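You operate a simulated robot arm through the tools that you are given. There is no shell and no other tool. Be economical: measure what you need, move in short steps, check, and stop when the job is done.

Carry out the task below with a simulated robot arm. There is one attempt and no reset: what you move stays moved.

TASK
Take the bread roll from the worktop under the airer and put it on top of the brown bagel. Then fetch the orange tub and stand it on top of the pile of grey bowls.

It is judged by the outcome, as a careful person would: the job done as asked, and still so three seconds after it is handed in. It fails if anything else is knocked over, pushed out of place, dropped, spilled or broken.

THE ROBOT
A 6-joint arm with a two-finger parallel gripper, fixed in place. Base frame: the origin is at the foot of the arm, x ahead of it, y to its left, z up; the work surface is at about z = 0.9. Lengths are in m, angles in rad, forces in N, time in s.
With the tool pointing down near the work surface it reaches from about 0.24 to 0.66 m from the base axis. Its first joint turns from -1.152 to 1.152 rad. Payload 2.9 kg.
Tool frame: the origin (TCP) lies between the finger pads and is the grasp point; the fingertips stand 0.03 m ahead of it; z points along the fingers, y is the line along which they close. The gripper opens to 0.11 m. The fingers are 0.02 m wide and 0.01 m thick; the gripper's body (0.048 by 0.112 m) begins 0.055 m behind the TCP.
Orientation is that of the tool frame in the base frame, as a unit quaternion [w, x, y, z]. With the fingers straight down and closing along the base's y, the tool's x points along the base's -x, its y along +y and its z along -z.

THE INTERFACE
- The arm moves only by the tool send_rows. Its argument "motion" is a list of rows, each a list of 7 numbers: the shift along the tool's x, y, z in m, then the turn, a rotation vector about the tool's x, y, z in rad, then the finger opening in m, from 0 to 0.11. In form: [[tx, ty, tz, ax, ay, az, fingers], ...]. A call has 1 to 12 rows; each row is the pose to reach, as a shift and turn from the pose commanded when the call began, along the tool's axes at that moment. A row lasts 0.2 s, in which the tool goes at most 0.05 m and 0.15 rad; a call with a longer step from one row to the next is refused whole, and so is a gripper value outside its range. A pose out of reach is approached as far as the arm can. The call stops where the force on the tool passes 40 N (or 10 N more than at its start, if that is more) or the arm is blocked; 0.2 s more then pass. The fingers move at their own pace (about 0.108 m/s each) and stop on an object; they squeeze with about 41 N. The grip force told is the motor's: it shows also when the fingers shut on nothing. Time passes only in rows, and 0.2 s behind the last, so rows that repeat a pose let the fingers close. It gives the time, the measured TCP pose, the force on the tool (base axes), the opening and the grip force at its end, in the units of the frame above (readings bear some noise), and new pictures: "show" is both (left out), scene, wrist or none.
- Cameras (640 x 400 px; columns grow to the right, rows downward): "scene" is fixed at [0.0813, 0.4339, 1.3844]; the picture's right is [-0.74, -0.67, 0.00], its down [-0.39, 0.43, -0.82] and it looks along [0.55, -0.61, -0.58] (base axes); focal length 223 px, centre (320, 200). "wrist" rides on the gripper at [-0.036, 0, -0.057] in the tool frame; the picture's right is [0.00, -1.00, 0.00], its down [0.97, 0.00, -0.24] and it looks along [0.24, 0.00, 0.97] (tool axes); focal length 218 px, centre (320, 200).
- pixel_to_xyz(camera, pixels): for up to 12 pixels [column, row] of the newest picture of that camera ("zoom" is the newest enlarged one), the place [x, y, z] in the base frame of the surface seen there, good to about 0.002 m. No time passes.
- enlarge(camera, box): a new picture of the part [left, top, right, bottom] of that camera's present view, enlarged. No time passes.
- finish_job(): hands the job in; it is judged then, once.

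Work in short steps. Measure before you move; look again where a grasp or a placing could have gone wrong, and mend it. You have 80 turns and 120 pictures in all, the two below and enlarged ones among them. Open the gripper and draw the arm clear of the work before you hand the job in, unless the task says otherwise; then end with one line.

The tools are called by a JSON object that holds its "name" and its "arguments". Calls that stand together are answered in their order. send_rows: Moves the arm, as the interface text tells. Its arguments: {"type":"object","properties":{"motion":{"type":"array"},"show":{"type":"string","enum":["both","scene","wrist","none"]}},"required":["motion"]} The other tools are called the same way: pixel_to_xyz (camera, pixels) gives the place of the surface under pixels of a picture; enlarge (camera, box) takes an enlarged picture of a part of a camera's view; finish_job () hands the job in.

At the start:

```text
clock: 0.0
eef_pos: [0.3664, -0.1337, 1.2785]
tcp_rot: [0.001, 0.0, 1.0, -0.001]
ft_force: [0.7, -0.5, -0.4]
gripper_width: 0.1099
grip_force: 0.1
```

scene: 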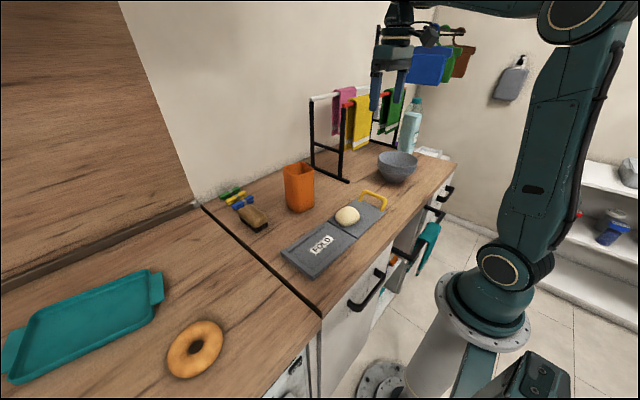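
wrist: 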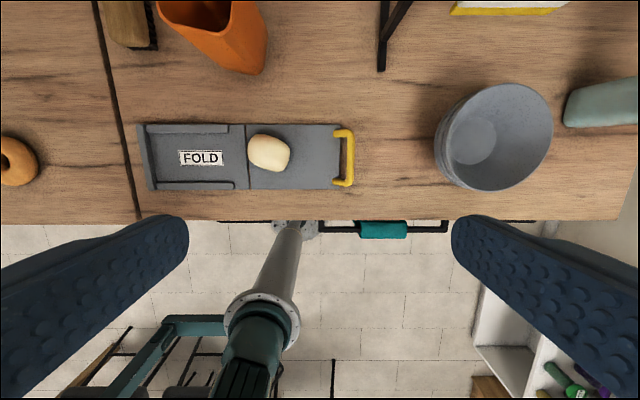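

The roll appears at about scene (347,215) on a grey folding board. I enlarge it and measure the objects first.

{"name": "enlarge", "arguments": {"camera": "scene", "box": [260, 80, 460, 280]}}

{"name": "pixel_to_xyz", "arguments": {"camera": "wrist", "pixels": [[268, 152], [248, 152], [290, 152], [268, 136], [268, 171], [210, 150], [310, 150], [345, 158], [475, 140], [500, 85], [550, 140], [500, 189]]}}

{"name": "pixel_to_xyz", "arguments": {"camera": "scene", "pixels": [[195, 348], [175, 350], [218, 335], [200, 325], [185, 370], [299, 170], [285, 172], [313, 170], [299, 165], [299, 205], [315, 110], [350, 180]]}}

```text
2.00 times, centred on (360, 180) of scene
```

zoom: 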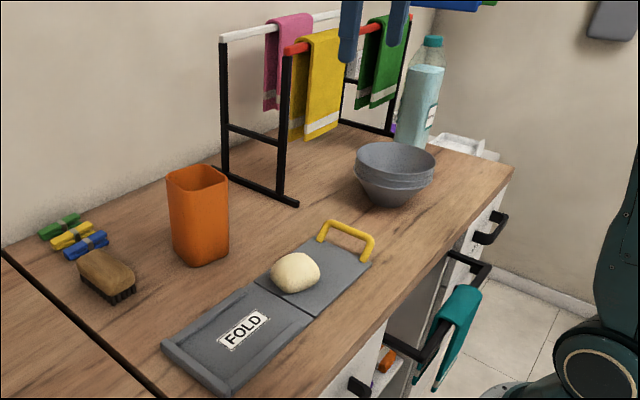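

```text
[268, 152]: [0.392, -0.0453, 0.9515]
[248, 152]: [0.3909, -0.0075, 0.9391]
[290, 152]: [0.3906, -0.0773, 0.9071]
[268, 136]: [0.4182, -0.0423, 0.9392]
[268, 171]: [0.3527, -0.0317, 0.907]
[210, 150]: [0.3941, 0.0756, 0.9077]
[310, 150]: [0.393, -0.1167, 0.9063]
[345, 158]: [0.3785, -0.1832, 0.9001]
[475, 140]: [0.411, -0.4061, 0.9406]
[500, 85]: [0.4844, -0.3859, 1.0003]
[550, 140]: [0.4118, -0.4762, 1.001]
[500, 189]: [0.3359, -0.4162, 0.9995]
```

```text
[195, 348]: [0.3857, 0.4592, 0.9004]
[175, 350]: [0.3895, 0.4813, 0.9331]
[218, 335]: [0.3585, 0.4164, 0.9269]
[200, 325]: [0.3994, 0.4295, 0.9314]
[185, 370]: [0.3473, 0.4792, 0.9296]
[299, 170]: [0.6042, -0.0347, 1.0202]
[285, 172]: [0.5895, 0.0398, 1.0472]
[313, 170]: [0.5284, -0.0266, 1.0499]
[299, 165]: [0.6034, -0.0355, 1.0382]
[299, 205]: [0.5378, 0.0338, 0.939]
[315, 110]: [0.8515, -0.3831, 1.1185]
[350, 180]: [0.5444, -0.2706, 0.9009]
```

Only one roll is visible, and it sits on the grey board with its centre near (0.387,-0.041) and its top at 0.951. I move above it and look closer.

{"name": "send_rows", "arguments": {"motion": [[-0.004, 0.019, 0.036, 0, 0, 0, 0.11], [-0.008, 0.037, 0.072, 0, 0, 0, 0.11], [-0.012, 0.056, 0.108, 0, 0, 0, 0.11], [-0.016, 0.075, 0.144, 0, 0, 0, 0.11], [-0.02, 0.093, 0.18, 0, 0, 0, 0.11], [-0.02, 0.093, 0.2, 0, 0, 0, 0.11]]}}

```text
clock: 1.4
eef_pos: [0.3843, -0.0408, 1.0756]
tcp_rot: [0.001, 0.0, 1.0, 0.0]
ft_force: [0.8, 0.6, -0.7]
gripper_width: 0.1102
grip_force: 0.0
```

scene: 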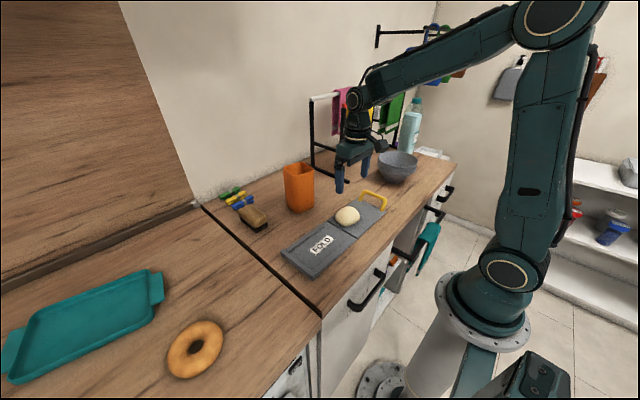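
wrist: 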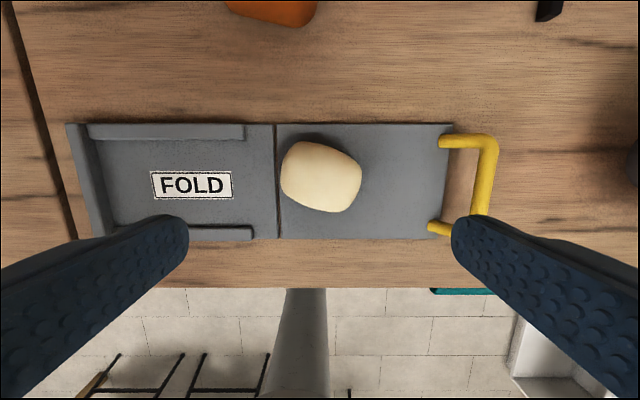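

{"name": "pixel_to_xyz", "arguments": {"camera": "wrist", "pixels": [[320, 177], [284, 177], [357, 177], [320, 145], [320, 209], [264, 180], [245, 130], [230, 235], [438, 140], [485, 180], [400, 180], [281, 200]]}}

```text
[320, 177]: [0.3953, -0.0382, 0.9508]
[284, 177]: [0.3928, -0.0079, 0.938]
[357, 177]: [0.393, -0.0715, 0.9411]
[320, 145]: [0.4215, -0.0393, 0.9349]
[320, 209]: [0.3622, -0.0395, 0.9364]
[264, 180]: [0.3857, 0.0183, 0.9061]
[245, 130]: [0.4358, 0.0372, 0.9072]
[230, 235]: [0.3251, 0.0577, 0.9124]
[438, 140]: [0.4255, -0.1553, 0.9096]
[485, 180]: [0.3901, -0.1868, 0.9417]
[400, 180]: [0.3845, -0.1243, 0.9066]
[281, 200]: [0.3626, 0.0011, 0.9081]
```

The roll centre is (0.392,-0.040), about 0.066 wide along y, and the board top is 0.907. I descend to TCP z of about 0.941 and close.

{"name": "send_rows", "arguments": {"motion": [[-0.007, 0.001, 0.04, 0, 0, 0, 0.11], [-0.007, 0.001, 0.08, 0, 0, 0, 0.11], [-0.007, 0.001, 0.115, 0, 0, 0, 0.11], [-0.007, 0.001, 0.134, 0, 0, 0, 0.11], [-0.007, 0.001, 0.134, 0, 0, 0, 0.09], [-0.007, 0.001, 0.134, 0, 0, 0, 0.03], [-0.007, 0.001, 0.134, 0, 0, 0, 0.03], [-0.007, 0.001, 0.134, 0, 0, 0, 0.03]]}}

```text
clock: 3.2
eef_pos: [0.3908, -0.0388, 0.9433]
tcp_rot: [0.001, 0.0, 1.0, 0.0]
ft_force: [-0.2, 0.3, -0.6]
gripper_width: 0.0771
grip_force: 40.9
```

scene: 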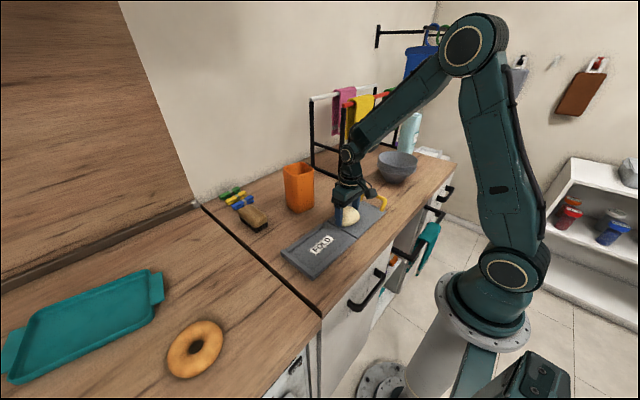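
wrist: 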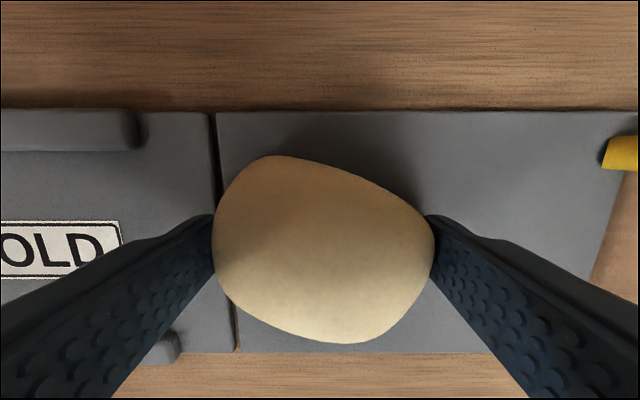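

The roll is held at 0.077 opening. I lift it straight up, then measure the bagel.

{"name": "send_rows", "arguments": {"motion": [[0, 0, -0.02, 0, 0, 0, 0.03], [0, 0, -0.06, 0, 0, 0, 0.03], [0, 0, -0.1, 0, 0, 0, 0.03], [0, 0, -0.14, 0, 0, 0, 0.03], [0, 0, -0.17, 0, 0, 0, 0.03]]}}

{"name": "pixel_to_xyz", "arguments": {"camera": "scene", "pixels": [[177, 362], [170, 348], [190, 330], [205, 323], [215, 330], [220, 345], [210, 362], [195, 372], [187, 349], [204, 340], [196, 338], [194, 356]]}}

```text
clock: 4.4
eef_pos: [0.394, -0.042, 1.1136]
tcp_rot: [0.0, -0.001, 1.0, 0.0]
ft_force: [-0.2, -1.0, -1.0]
gripper_width: 0.0766
grip_force: 40.7
```

scene: 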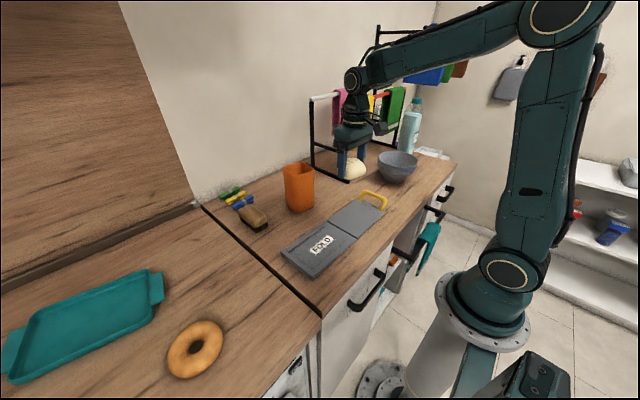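
wrist: 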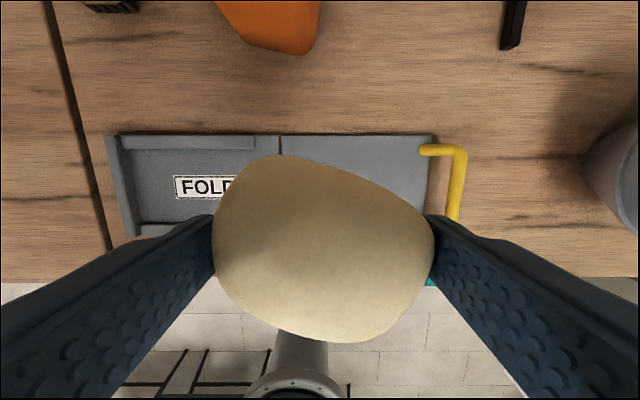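

```text
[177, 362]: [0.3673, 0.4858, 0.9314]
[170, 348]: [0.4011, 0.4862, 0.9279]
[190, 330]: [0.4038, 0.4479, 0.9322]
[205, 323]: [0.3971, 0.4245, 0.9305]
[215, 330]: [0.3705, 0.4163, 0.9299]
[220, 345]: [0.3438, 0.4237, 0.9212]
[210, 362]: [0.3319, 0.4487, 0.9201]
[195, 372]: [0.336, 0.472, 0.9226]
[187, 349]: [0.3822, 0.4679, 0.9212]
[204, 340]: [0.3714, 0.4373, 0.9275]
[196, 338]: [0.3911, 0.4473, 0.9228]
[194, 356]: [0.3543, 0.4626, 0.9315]
```

The bagel centre is about (0.371,0.452) and its top 0.932. I carry the roll across at height.

{"name": "send_rows", "arguments": {"motion": [[0.002, 0.03, 0, 0, 0, 0, 0.03], [0.004, 0.075, 0, 0, 0, 0, 0.03], [0.006, 0.12, 0, 0, 0, 0, 0.03], [0.008, 0.165, 0, 0, 0, 0, 0.03], [0.01, 0.21, 0, 0, 0, 0, 0.03], [0.012, 0.255, 0, 0, 0, 0, 0.03], [0.014, 0.3, 0, 0, 0, 0, 0.03], [0.016, 0.345, 0, 0, 0, 0, 0.03], [0.018, 0.39, 0, 0, 0, 0, 0.03], [0.02, 0.435, 0, 0, 0, 0, 0.03], [0.021, 0.475, 0, 0, 0, 0, 0.03], [0.022, 0.493, 0, 0, 0, 0, 0.03]]}}

```text
clock: 7.0
eef_pos: [0.3716, 0.4552, 1.1124]
tcp_rot: [0.0, 0.0, 1.0, 0.0]
ft_force: [0.2, 0.0, -0.4]
gripper_width: 0.0766
grip_force: 41.1
```

scene: 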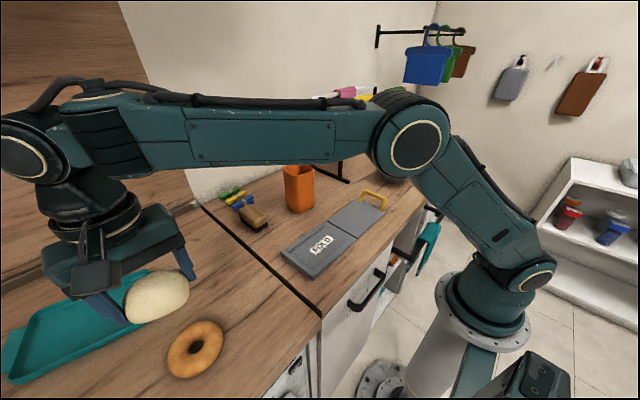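
wrist: 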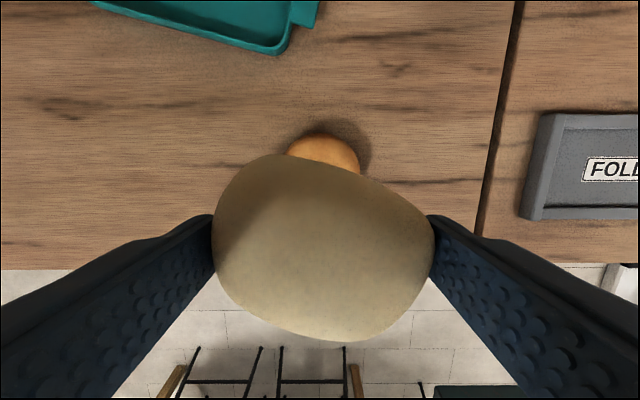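

Bagel is under the roll (wrist ~ (322,150)). I lower to TCP z ≈ 0.972 before releasing.

{"name": "send_rows", "arguments": {"motion": [[0, -0.002, 0.04, 0, 0, 0, 0.03], [0, -0.002, 0.08, 0, 0, 0, 0.03], [0, -0.002, 0.115, 0, 0, 0, 0.03], [0, -0.002, 0.13, 0, 0, 0, 0.03], [0, -0.002, 0.137, 0, 0, 0, 0.03], [0, -0.002, 0.14, 0, 0, 0, 0.03]]}}

```text
clock: 8.4
eef_pos: [0.3718, 0.4501, 0.9729]
tcp_rot: [0.0, 0.0, 1.0, -0.001]
ft_force: [0.1, 0.5, -0.8]
gripper_width: 0.0766
grip_force: 40.8
```

scene: 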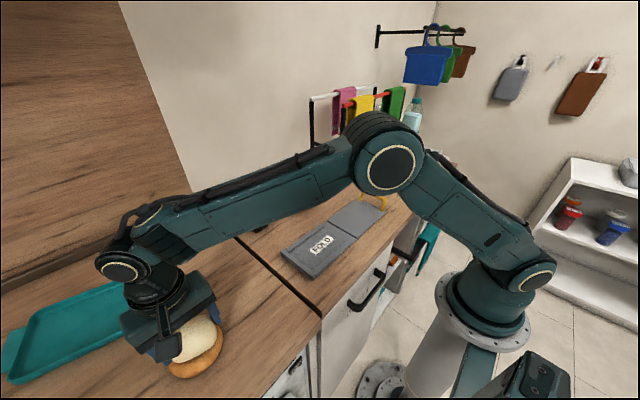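
wrist: 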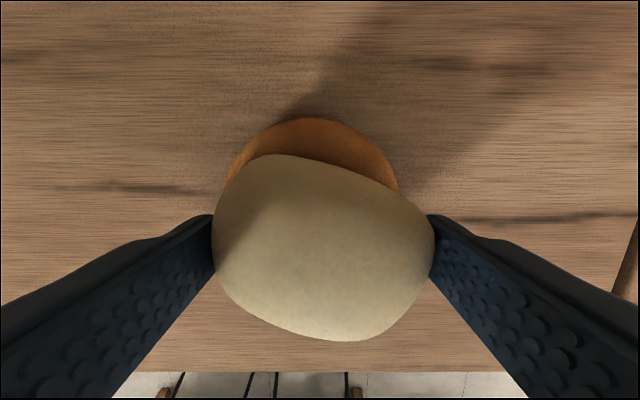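

{"name": "enlarge", "arguments": {"camera": "scene", "box": [120, 280, 280, 380]}}

{"name": "pixel_to_xyz", "arguments": {"camera": "wrist", "pixels": [[225, 180], [397, 188], [312, 120], [312, 135], [230, 175], [390, 175]]}}

```text
4.00 times, centred on (200, 330) of scene
```

zoom: 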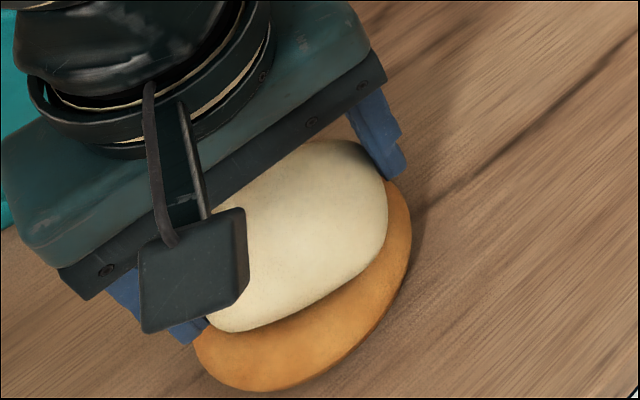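

```text
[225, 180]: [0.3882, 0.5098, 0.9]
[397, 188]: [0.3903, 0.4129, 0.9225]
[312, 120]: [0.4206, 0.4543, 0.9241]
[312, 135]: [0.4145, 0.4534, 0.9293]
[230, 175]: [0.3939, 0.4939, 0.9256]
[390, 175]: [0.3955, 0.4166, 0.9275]
```

Well centred; I nudge 3 mm in +y, settle a further 4 mm down (a stop on contact is fine), then open gradually.

{"name": "send_rows", "arguments": {"motion": [[0, 0.003, 0.0015, 0, 0, 0, 0.03], [0, 0.003, 0.003, 0, 0, 0, 0.03], [0, 0.003, 0.004, 0, 0, 0, 0.03]], "show": "none"}}

```text
clock: 9.2
eef_pos: [0.3728, 0.4538, 0.9698]
tcp_rot: [0.0, 0.001, 1.0, 0.0]
ft_force: [-2.6, -0.8, 3.3]
gripper_width: 0.0763
grip_force: 41.2
```

Contact is felt (3 N). I release and rise.

{"name": "send_rows", "arguments": {"motion": [[0, 0, 0, 0, 0, 0, 0.085], [0, 0, 0, 0, 0, 0, 0.105], [0, 0, 0, 0, 0, 0, 0.11], [0, 0, -0.02, 0, 0, 0, 0.11], [0, 0, -0.05, 0, 0, 0, 0.11], [0, 0, -0.09, 0, 0, 0, 0.11], [0, 0, -0.13, 0, 0, 0, 0.11], [0, 0, -0.17, 0, 0, 0, 0.11], [0, 0, -0.21, 0, 0, 0, 0.11], [0, 0, -0.25, 0, 0, 0, 0.11]]}}

```text
clock: 11.4
eef_pos: [0.3684, 0.4506, 1.2145]
tcp_rot: [-0.001, 0.0, 1.0, -0.001]
ft_force: [-0.2, 1.5, -1.7]
gripper_width: 0.1099
grip_force: 0.1
out of reach, approached as far as the arm can: row 10
```

scene: 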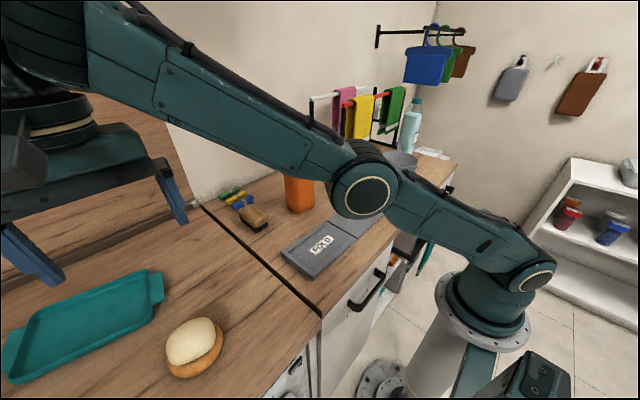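
wrist: 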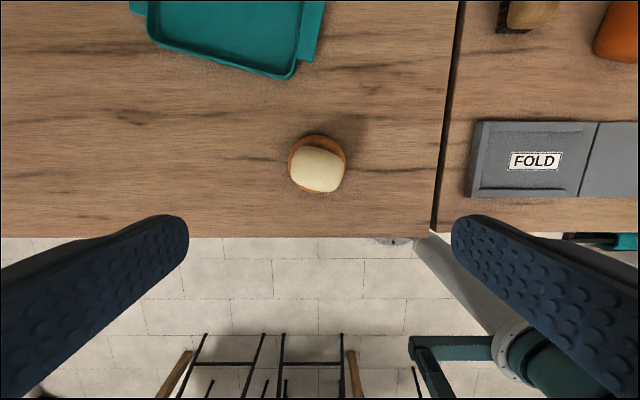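

Roll sits on the bagel. Now I travel toward the orange tub at height for a closer look.

{"name": "send_rows", "arguments": {"motion": [[0, -0.03, 0.005, 0, 0, 0, 0.11], [0, -0.075, 0.005, 0, 0, 0, 0.11], [0, -0.12, 0.005, 0, 0, 0, 0.11], [-0.005, -0.165, 0.005, 0, 0, 0, 0.11], [-0.01, -0.21, 0.005, 0, 0, 0, 0.11], [-0.015, -0.255, 0.005, 0, 0, 0, 0.11], [-0.02, -0.3, 0.005, 0, 0, 0, 0.11], [-0.03, -0.345, 0.005, 0, 0, 0, 0.11], [-0.04, -0.39, 0.005, 0, 0, 0, 0.11], [-0.05, -0.43, 0.005, 0, 0, 0, 0.11], [-0.06, -0.45, 0.005, 0, 0, 0, 0.11]]}}

```text
clock: 13.8
eef_pos: [0.4301, -0.0002, 1.2107]
tcp_rot: [0.001, 0.0, 1.0, 0.0]
ft_force: [-0.1, 0.1, -0.2]
gripper_width: 0.11
grip_force: 0.1
```

scene: 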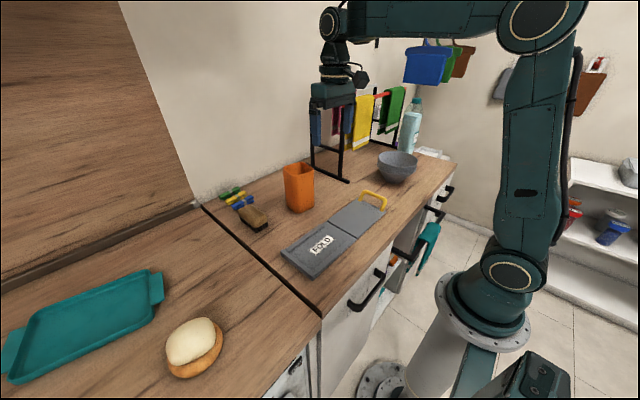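
wrist: 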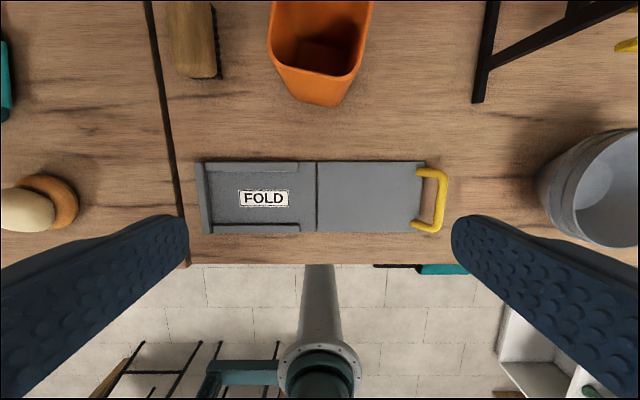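

{"name": "send_rows", "arguments": {"motion": [[-0.04, 0, 0, 0, 0, 0, 0.11], [-0.08, 0, 0, 0, 0, 0, 0.11], [-0.11, 0, 0, 0, 0, 0, 0.11]]}}

```text
clock: 14.6
eef_pos: [0.5392, 0.0002, 1.2101]
tcp_rot: [0.001, 0.0, 1.0, 0.001]
ft_force: [1.0, -0.4, 0.3]
gripper_width: 0.11
grip_force: 0.0
```

scene: 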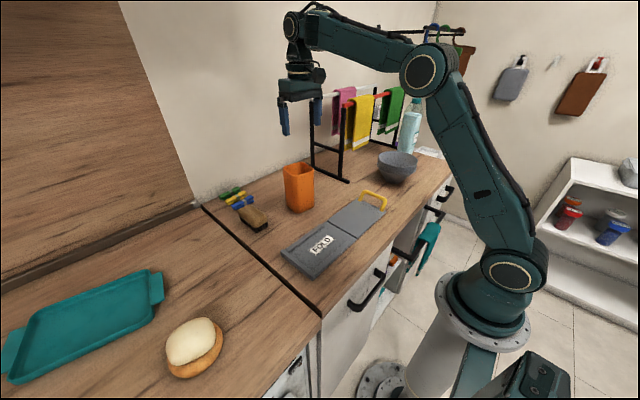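
wrist: 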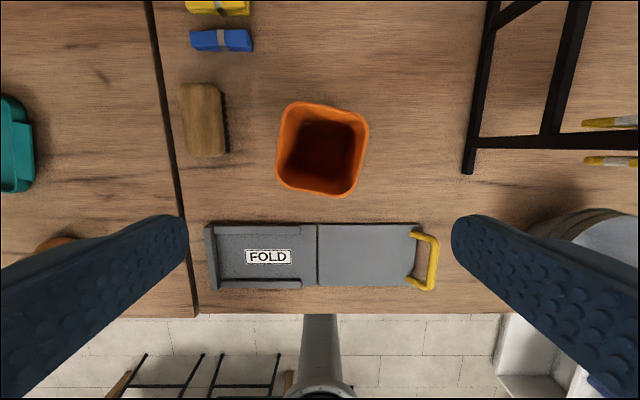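

{"name": "enlarge", "arguments": {"camera": "wrist", "box": [240, 80, 400, 220]}}

{"name": "pixel_to_xyz", "arguments": {"camera": "wrist", "pixels": [[289, 103], [366, 120], [277, 176], [352, 194], [284, 140], [360, 158], [326, 109], [315, 187], [323, 145], [205, 135], [470, 160], [228, 45]]}}

{"name": "enlarge", "arguments": {"camera": "scene", "box": [260, 140, 440, 250]}}

```text
2.86 times, centred on (320, 150) of wrist
```

zoom: 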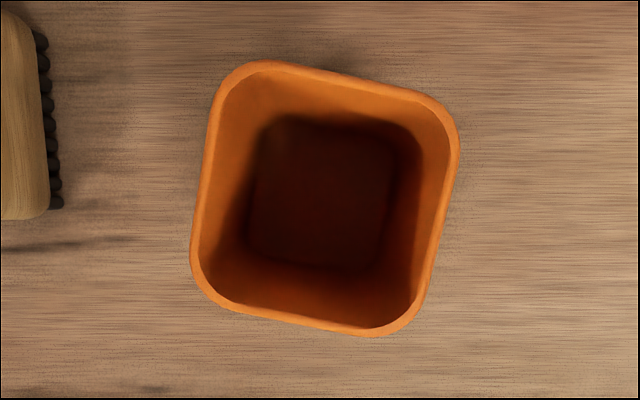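

```text
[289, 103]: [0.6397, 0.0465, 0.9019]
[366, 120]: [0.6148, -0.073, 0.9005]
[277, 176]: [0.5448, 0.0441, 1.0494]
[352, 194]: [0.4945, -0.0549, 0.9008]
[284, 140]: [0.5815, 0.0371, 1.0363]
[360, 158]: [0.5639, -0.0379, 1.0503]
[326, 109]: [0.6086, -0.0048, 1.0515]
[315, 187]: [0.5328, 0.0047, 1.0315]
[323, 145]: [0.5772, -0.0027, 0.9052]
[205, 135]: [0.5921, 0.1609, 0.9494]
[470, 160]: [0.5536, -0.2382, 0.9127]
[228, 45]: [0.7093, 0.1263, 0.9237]
```

```text
3.56 times, centred on (350, 195) of scene
```

zoom: 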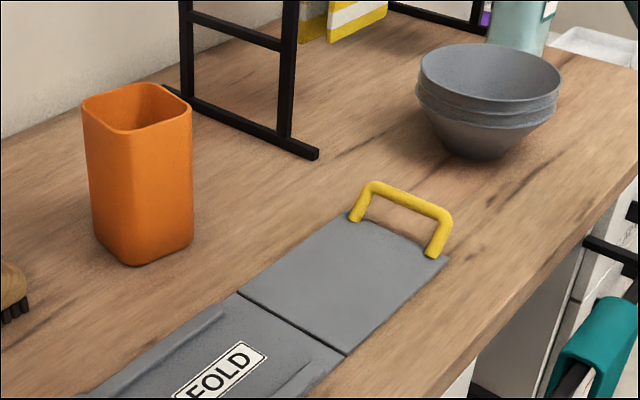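

The tub is empty, 0.15 high, rim z about 1.051, and turned by roughly 10°. I sample its rim and the bowl pile more finely.

{"name": "pixel_to_xyz", "arguments": {"camera": "wrist", "pixels": [[309.5, 104.3], [348, 112.7], [366.3, 132.5], [360, 166.5], [293, 187], [327, 194.6], [283, 118.5], [277, 163]]}}

{"name": "pixel_to_xyz", "arguments": {"camera": "scene", "pixels": [[379, 160], [397, 153], [417, 160], [397, 171], [405, 155], [385, 155], [410, 169], [383, 167], [289, 206], [300, 213], [313, 205], [313, 180]]}}

```text
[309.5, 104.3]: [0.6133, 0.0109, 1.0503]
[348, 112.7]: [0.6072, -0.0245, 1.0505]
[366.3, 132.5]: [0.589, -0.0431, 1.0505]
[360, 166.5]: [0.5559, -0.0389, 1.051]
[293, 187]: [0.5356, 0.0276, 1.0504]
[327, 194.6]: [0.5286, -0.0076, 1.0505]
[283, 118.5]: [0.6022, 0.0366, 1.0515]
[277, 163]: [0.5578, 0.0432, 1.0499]
```

```text
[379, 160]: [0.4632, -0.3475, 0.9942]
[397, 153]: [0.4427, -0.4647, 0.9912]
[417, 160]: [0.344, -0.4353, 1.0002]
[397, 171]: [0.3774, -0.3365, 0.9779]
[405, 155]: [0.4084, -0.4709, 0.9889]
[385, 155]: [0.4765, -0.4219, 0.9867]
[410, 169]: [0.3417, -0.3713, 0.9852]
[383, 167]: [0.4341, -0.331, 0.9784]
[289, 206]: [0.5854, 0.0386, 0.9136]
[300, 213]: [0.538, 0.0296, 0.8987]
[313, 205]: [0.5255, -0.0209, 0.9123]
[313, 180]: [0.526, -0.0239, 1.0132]
```

Tub centre is (0.571,0.000), yaw about 0.16 rad clockwise, 0.081 across. The bowl rim centre is (0.410,-0.401) with radius 0.0755. I move above the tub and turn.

{"name": "send_rows", "arguments": {"motion": [[-0.01, 0, 0.03, 0, 0, 0.05, 0.11], [-0.02, 0, 0.06, 0, 0, 0.1, 0.11], [-0.032, 0, 0.09, 0, 0, 0.16, 0.11], [-0.032, 0, 0.105, 0, 0, 0.16, 0.11]]}}

```text
clock: 15.6
eef_pos: [0.5708, 0.0007, 1.1051]
tcp_rot: [0.0, 0.08, 0.997, 0.0]
ft_force: [0.8, 0.1, 0.5]
gripper_width: 0.1101
grip_force: 0.0
```

scene: 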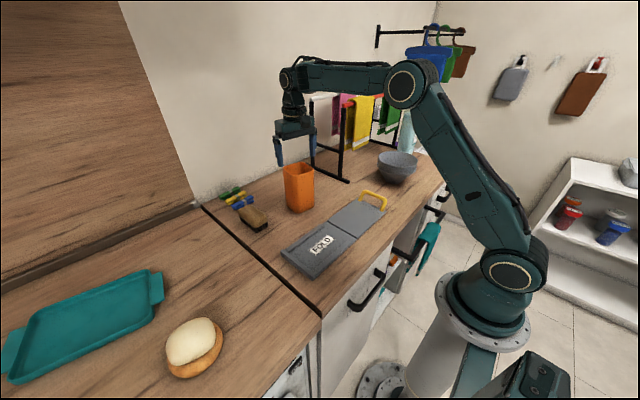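
wrist: 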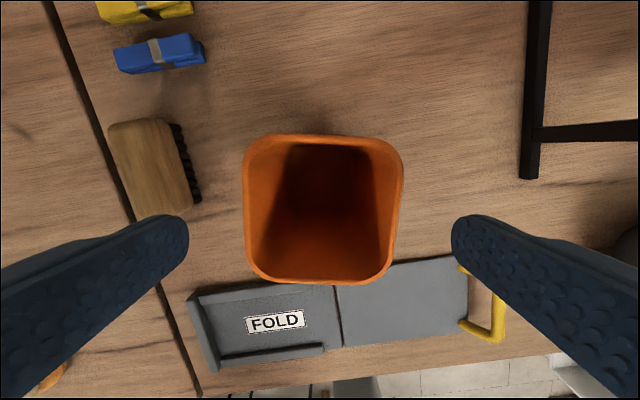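

Tub is square with the fingers and centred (columns 243–403). I descend to TCP z 1.012 and close.

{"name": "send_rows", "arguments": {"motion": [[0, 0, 0.03, 0, 0, 0, 0.11], [0, 0, 0.06, 0, 0, 0, 0.11], [0, 0, 0.08, 0, 0, 0, 0.11], [0, 0, 0.093, 0, 0, 0, 0.11], [0, 0, 0.093, 0, 0, 0, 0.09], [0, 0, 0.093, 0, 0, 0, 0.04], [0, 0, 0.093, 0, 0, 0, 0.04], [0, 0, 0.093, 0, 0, 0, 0.04]]}}

```text
clock: 17.4
eef_pos: [0.5725, 0.0019, 1.0136]
tcp_rot: [0.0, 0.08, 0.997, 0.0]
ft_force: [0.6, -0.2, 0.0]
gripper_width: 0.0851
grip_force: 40.6
```

scene: 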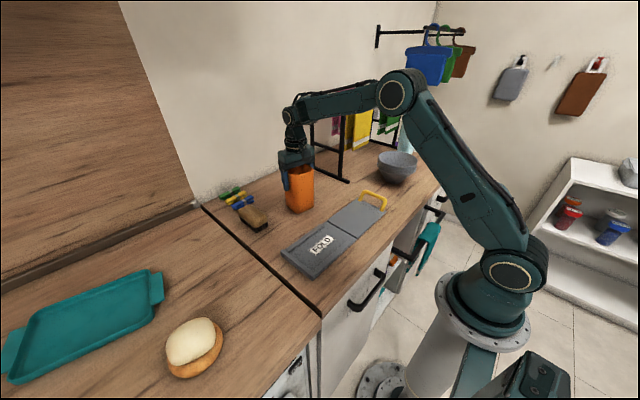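
wrist: 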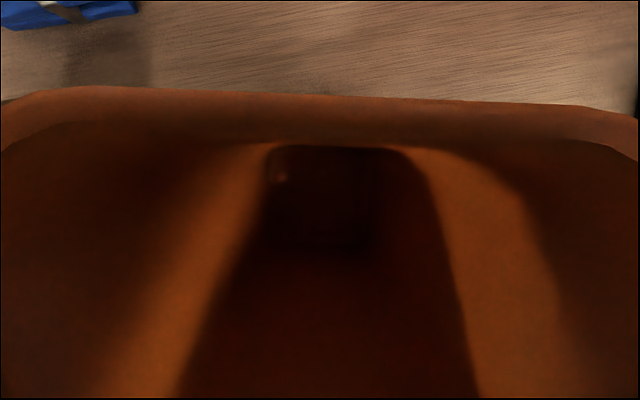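

Held at 0.085. Lifting straight up.

{"name": "send_rows", "arguments": {"motion": [[0, 0, -0.02, 0, 0, 0, 0.04], [0, 0, -0.06, 0, 0, 0, 0.04], [0, 0, -0.1, 0, 0, 0, 0.04], [0, 0, -0.14, 0, 0, 0, 0.04], [0, 0, -0.168, 0, 0, 0, 0.04]]}}

```text
clock: 18.6
eef_pos: [0.5722, 0.0017, 1.1822]
tcp_rot: [0.0, 0.08, 0.997, 0.0]
ft_force: [0.1, 0.2, -0.8]
gripper_width: 0.0852
grip_force: 41.3
```

scene: 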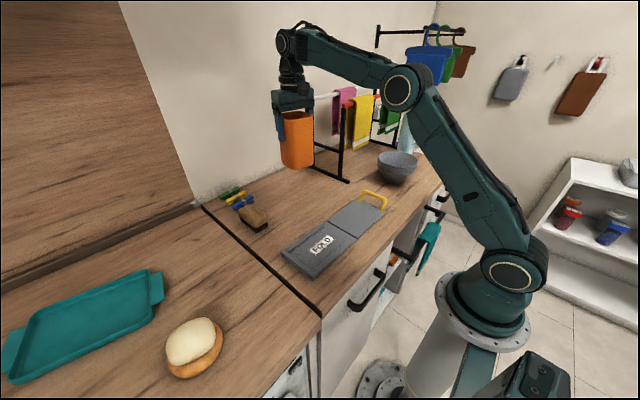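
wrist: 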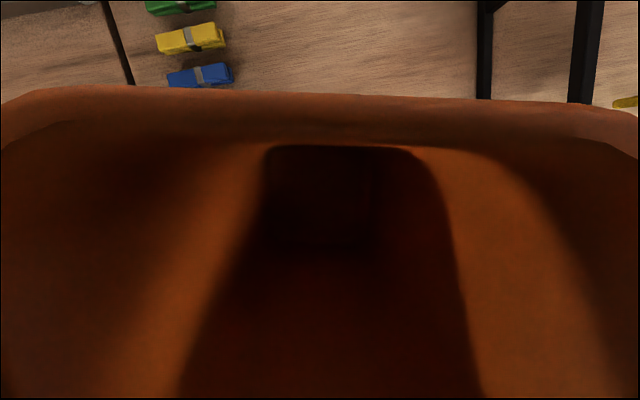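

Tub is held upright. I pull it in to x ≈ 0.41 first (clear of the airer), then swing to over the bowls at y ≈ -0.40.

{"name": "send_rows", "arguments": {"motion": [[0.0444, -0.0072, 0, 0, 0, 0, 0.04], [0.0888, -0.0143, 0, 0, 0, 0, 0.04], [0.1251, -0.0404, 0, 0, 0, 0, 0.04], [0.1435, -0.0838, 0, 0, 0, 0, 0.04], [0.1432, -0.1294, 0, 0, 0, 0, 0.04], [0.136, -0.1739, 0, 0, 0, 0, 0.04], [0.1289, -0.2183, 0, 0, 0, 0, 0.04], [0.1217, -0.2627, 0, 0, 0, 0, 0.04], [0.1146, -0.3071, 0, 0, 0, 0, 0.04], [0.1074, -0.3515, 0, 0, 0, 0, 0.04], [0.1011, -0.391, 0, 0, 0, 0, 0.04], [0.0963, -0.4206, 0, 0, 0, 0, 0.04]]}}

```text
clock: 21.2
eef_pos: [0.4072, -0.3975, 1.1828]
tcp_rot: [0.0, 0.079, 0.997, 0.0]
ft_force: [0.5, 0.4, -0.4]
gripper_width: 0.0848
grip_force: 41.1
```

scene: 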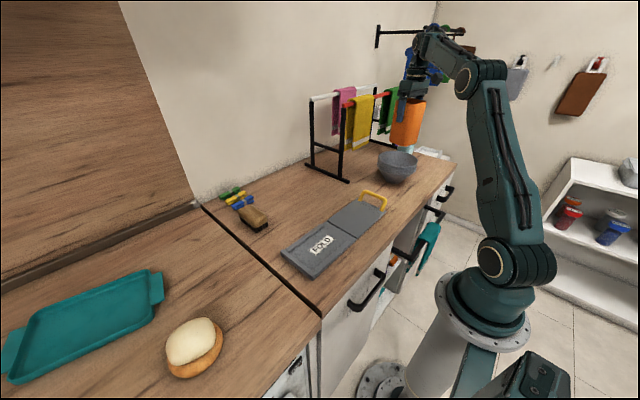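
wrist: 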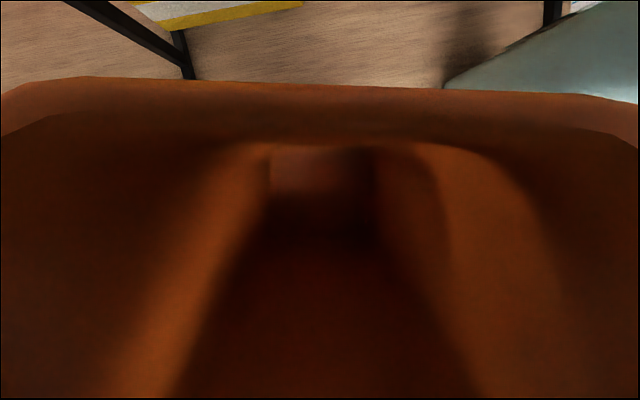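

The bottle shows at the upper right of the wrist view, so I measure it and the airer post for clearance before going down, and recheck the bowls.

{"name": "pixel_to_xyz", "arguments": {"camera": "wrist", "pixels": [[480, 75], [560, 60], [630, 80], [460, 80], [185, 60], [120, 20]]}}

{"name": "pixel_to_xyz", "arguments": {"camera": "scene", "pixels": [[379, 160], [417, 160], [397, 171], [397, 160], [392, 158], [408, 105], [405, 150], [430, 152]]}}

{"name": "enlarge", "arguments": {"camera": "scene", "box": [350, 60, 470, 200]}}

```text
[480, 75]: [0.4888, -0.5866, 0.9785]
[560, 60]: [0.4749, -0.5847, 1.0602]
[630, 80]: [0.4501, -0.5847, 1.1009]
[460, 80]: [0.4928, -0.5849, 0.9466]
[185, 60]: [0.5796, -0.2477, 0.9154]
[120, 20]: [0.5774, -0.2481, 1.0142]
```

```text
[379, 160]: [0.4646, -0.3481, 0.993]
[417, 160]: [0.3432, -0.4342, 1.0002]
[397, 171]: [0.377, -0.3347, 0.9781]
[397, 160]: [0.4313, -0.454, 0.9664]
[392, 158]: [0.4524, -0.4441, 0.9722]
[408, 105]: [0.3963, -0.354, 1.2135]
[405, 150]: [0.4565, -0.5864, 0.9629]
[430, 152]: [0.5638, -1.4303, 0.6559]
```

```text
2.86 times, centred on (410, 130) of scene
```

zoom: 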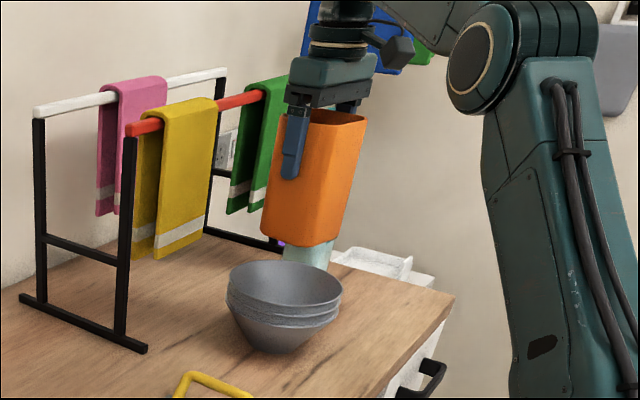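

There is ample clearance (bottle at y −0.585, post at x 0.578). I centre on the bowls and lower to TCP z ≈ 1.083, just above the expected contact.

{"name": "send_rows", "arguments": {"motion": [[-0.0034, -0.0025, 0.02, 0, 0, 0, 0.04], [-0.0034, -0.0025, 0.05, 0, 0, 0, 0.04], [-0.0034, -0.0025, 0.075, 0, 0, 0, 0.04], [-0.0034, -0.0025, 0.09, 0, 0, 0, 0.04], [-0.0034, -0.0025, 0.1, 0, 0, 0, 0.04]], "show": "scene"}}

{"name": "enlarge", "arguments": {"camera": "scene", "box": [350, 90, 450, 200]}}

```text
clock: 22.3
eef_pos: [0.4126, -0.4037, 1.0944]
tcp_rot: [0.005, 0.079, 0.997, -0.004]
ft_force: [-1.0, -0.5, 4.0]
gripper_width: 0.0847
grip_force: 40.9
stopped in row 5: the force on the tool passed its limit (the readings are from after the stop); the commanded pose is now the measured one
```

scene: 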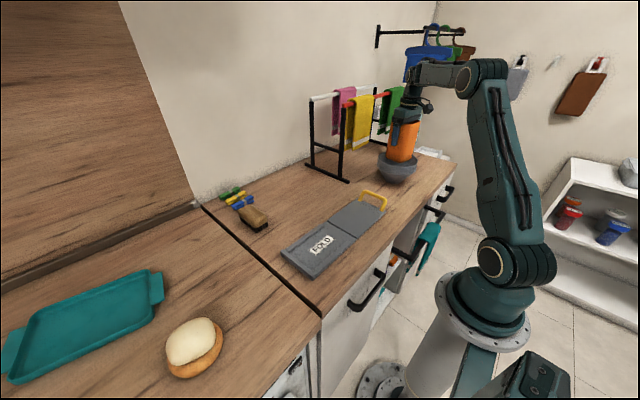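

```text
3.64 times, centred on (400, 145) of scene
```

zoom: 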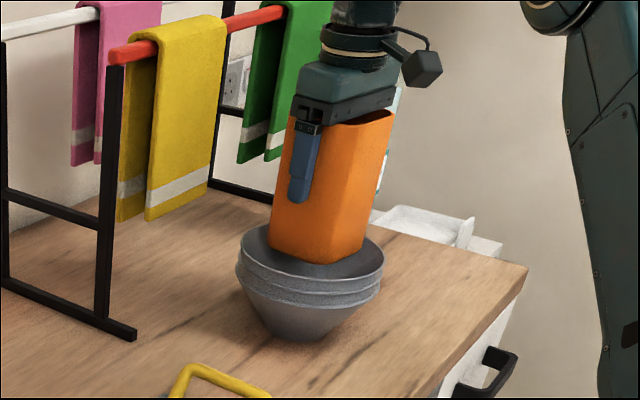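

Contact came earlier than expected, at TCP 1.094. I measure where the tub sits relative to the bowl and gripper.

{"name": "pixel_to_xyz", "arguments": {"camera": "zoom", "pixels": [[270, 245], [305, 258], [355, 262], [275, 220], [330, 225], [365, 200], [385, 118], [365, 122], [285, 130], [384, 255], [242, 235], [310, 275]]}}

{"name": "enlarge", "arguments": {"camera": "wrist", "box": [0, 0, 640, 400]}}

```text
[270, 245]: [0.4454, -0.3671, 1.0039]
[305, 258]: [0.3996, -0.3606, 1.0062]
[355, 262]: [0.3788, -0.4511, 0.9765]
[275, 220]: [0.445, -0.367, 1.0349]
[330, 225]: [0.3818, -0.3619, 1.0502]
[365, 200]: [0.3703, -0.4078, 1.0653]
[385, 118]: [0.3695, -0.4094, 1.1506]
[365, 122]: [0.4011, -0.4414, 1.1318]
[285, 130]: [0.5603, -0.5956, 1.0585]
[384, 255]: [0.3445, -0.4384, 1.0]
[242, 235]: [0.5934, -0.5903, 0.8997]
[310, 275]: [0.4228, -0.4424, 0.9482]
```

```text
1.00 times, centred on (320, 200) of wrist
```

zoom: 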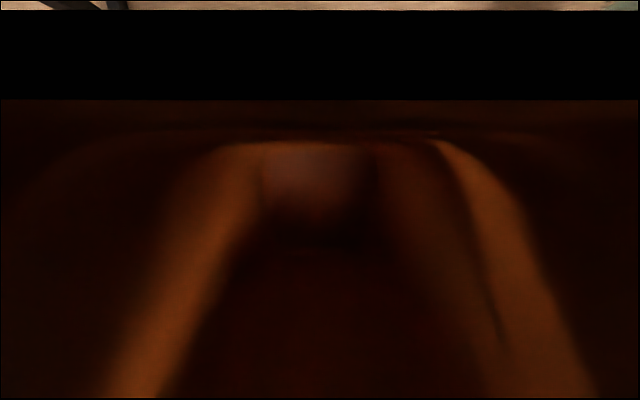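

The tub slid up in the grip by 17 mm until its rim met the palm. Its bottom rests at z ≈ 1.0 (bowl rim level), it is upright, and its centre (0.411,-0.403) is over the bowls, which haven't moved. I open slowly and check before rising.

{"name": "send_rows", "arguments": {"motion": [[0, 0, 0, 0, 0, 0, 0.09], [0, 0, 0, 0, 0, 0, 0.098], [0, 0, 0, 0, 0, 0, 0.106]]}}

{"name": "enlarge", "arguments": {"camera": "scene", "box": [350, 90, 450, 200]}}

```text
clock: 23.1
eef_pos: [0.4129, -0.4035, 1.0942]
tcp_rot: [0.005, 0.08, 0.997, -0.004]
ft_force: [0.2, -0.7, 10.2]
gripper_width: 0.106
grip_force: 0.2
```

scene: 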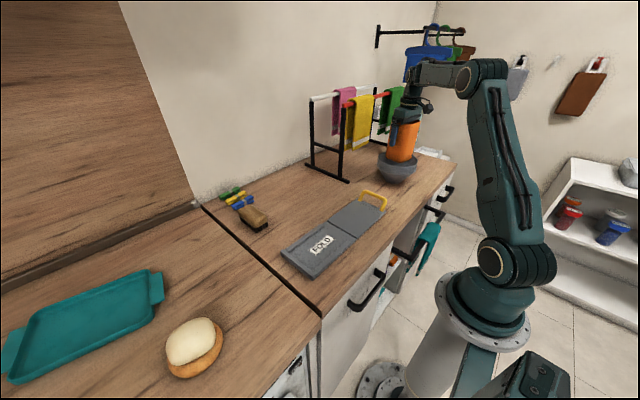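
wrist: 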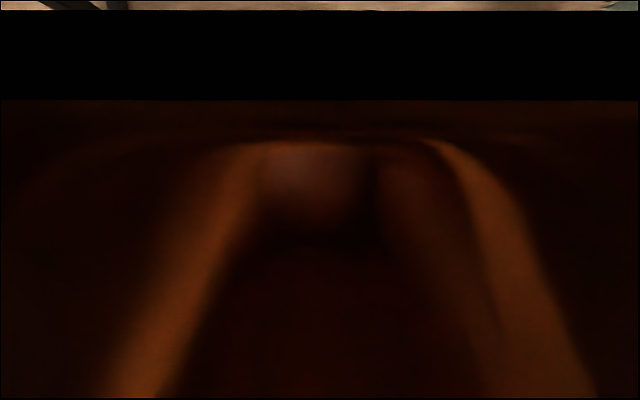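

```text
3.64 times, centred on (400, 145) of scene
```

zoom: 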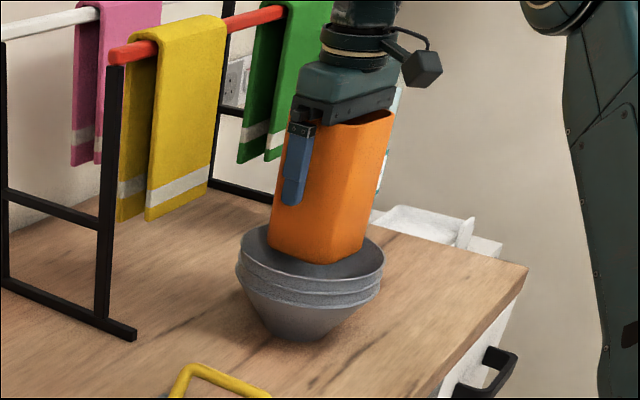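

The tub stays put with the fingers open, and 10 N still passes through the palm. I rise gently straight up.

{"name": "send_rows", "arguments": {"motion": [[0, 0, -0.003, 0, 0, 0, 0.11], [0, 0, -0.01, 0, 0, 0, 0.11], [0, 0, -0.025, 0, 0, 0, 0.11], [0, 0, -0.05, 0, 0, 0, 0.11], [0, 0, -0.08, 0, 0, 0, 0.11], [0, 0, -0.11, 0, 0, 0, 0.11]]}}

{"name": "enlarge", "arguments": {"camera": "scene", "box": [350, 90, 450, 200]}}

```text
clock: 24.5
eef_pos: [0.4105, -0.4014, 1.2032]
tcp_rot: [0.004, 0.079, 0.997, -0.004]
ft_force: [-0.5, -0.3, -0.3]
gripper_width: 0.1099
grip_force: 0.0
```

scene: 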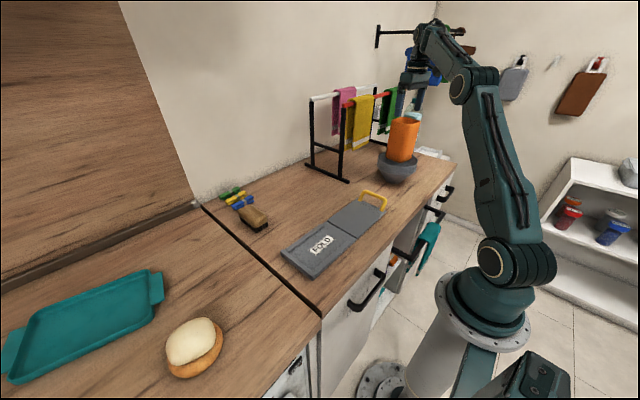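
wrist: 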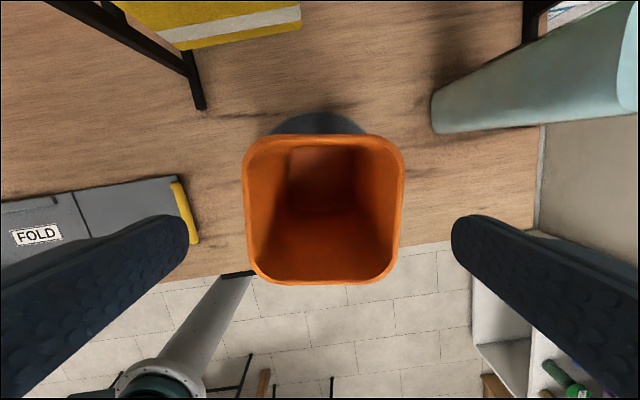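

```text
3.64 times, centred on (400, 145) of scene
```

zoom: 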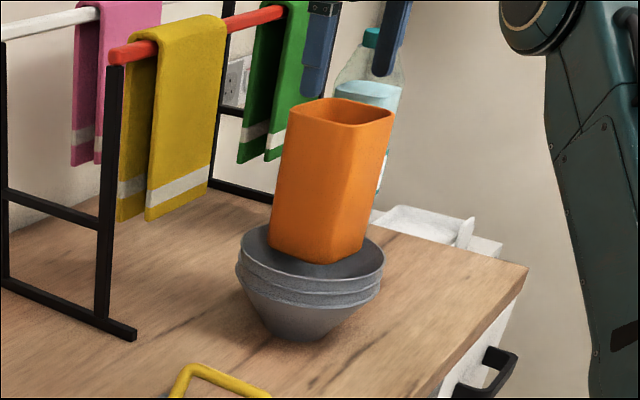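

The tub stands upright. I draw the arm clear, up and then back towards the base, then check both stacks once more.

{"name": "send_rows", "arguments": {"motion": [[0, 0, -0.03, 0, 0, 0, 0.11], [0.01, 0.0, -0.05, 0, 0, 0, 0.11], [0.04, 0.03, -0.05, 0, 0, 0, 0.11], [0.06, 0.07, -0.05, 0, 0, 0, 0.11], [0.08, 0.11, -0.05, 0, 0, 0, 0.11], [0.08, 0.15, -0.05, 0, 0, 0, 0.11], [0.08, 0.19, -0.05, 0, 0, 0, 0.11], [0.08, 0.19, -0.05, 0, 0, 0, 0.11], [0.08, 0.19, -0.05, 0, 0, 0, 0.11]]}}

{"name": "pixel_to_xyz", "arguments": {"camera": "scene", "pixels": [[393, 150], [391, 125], [192, 340], [379, 162], [417, 161]]}}

```text
clock: 26.5
eef_pos: [0.3627, -0.2018, 1.2524]
tcp_rot: [0.004, 0.08, 0.997, -0.004]
ft_force: [0.2, 0.6, 0.3]
gripper_width: 0.1096
grip_force: 0.0
out of reach, approached as far as the arm can: row 2
```

scene: 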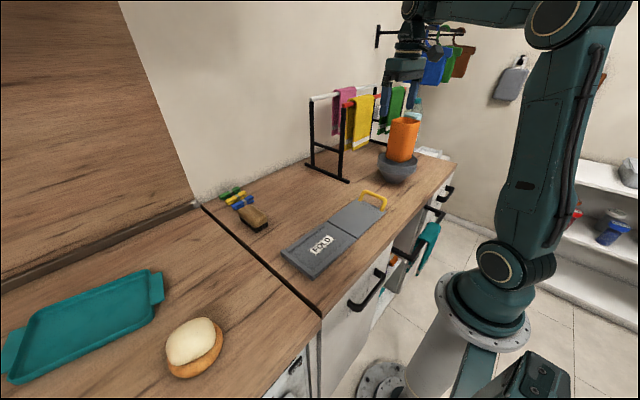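
wrist: 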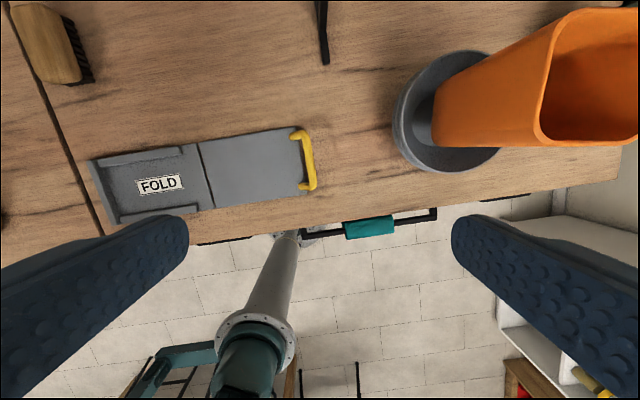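

```text
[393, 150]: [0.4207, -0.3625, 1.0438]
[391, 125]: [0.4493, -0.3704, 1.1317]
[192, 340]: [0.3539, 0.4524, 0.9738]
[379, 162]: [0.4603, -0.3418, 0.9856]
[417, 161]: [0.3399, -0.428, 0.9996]
```

Both stacks stand steady, nothing else has moved, and the arm is clear with the gripper open, so I hand in.

{"name": "finish_job", "arguments": {}}

```text
The job is handed in.
```

The bread roll is on top of the brown bagel and the orange tub is standing upright on the pile of grey bowls; nothing else was disturbed.
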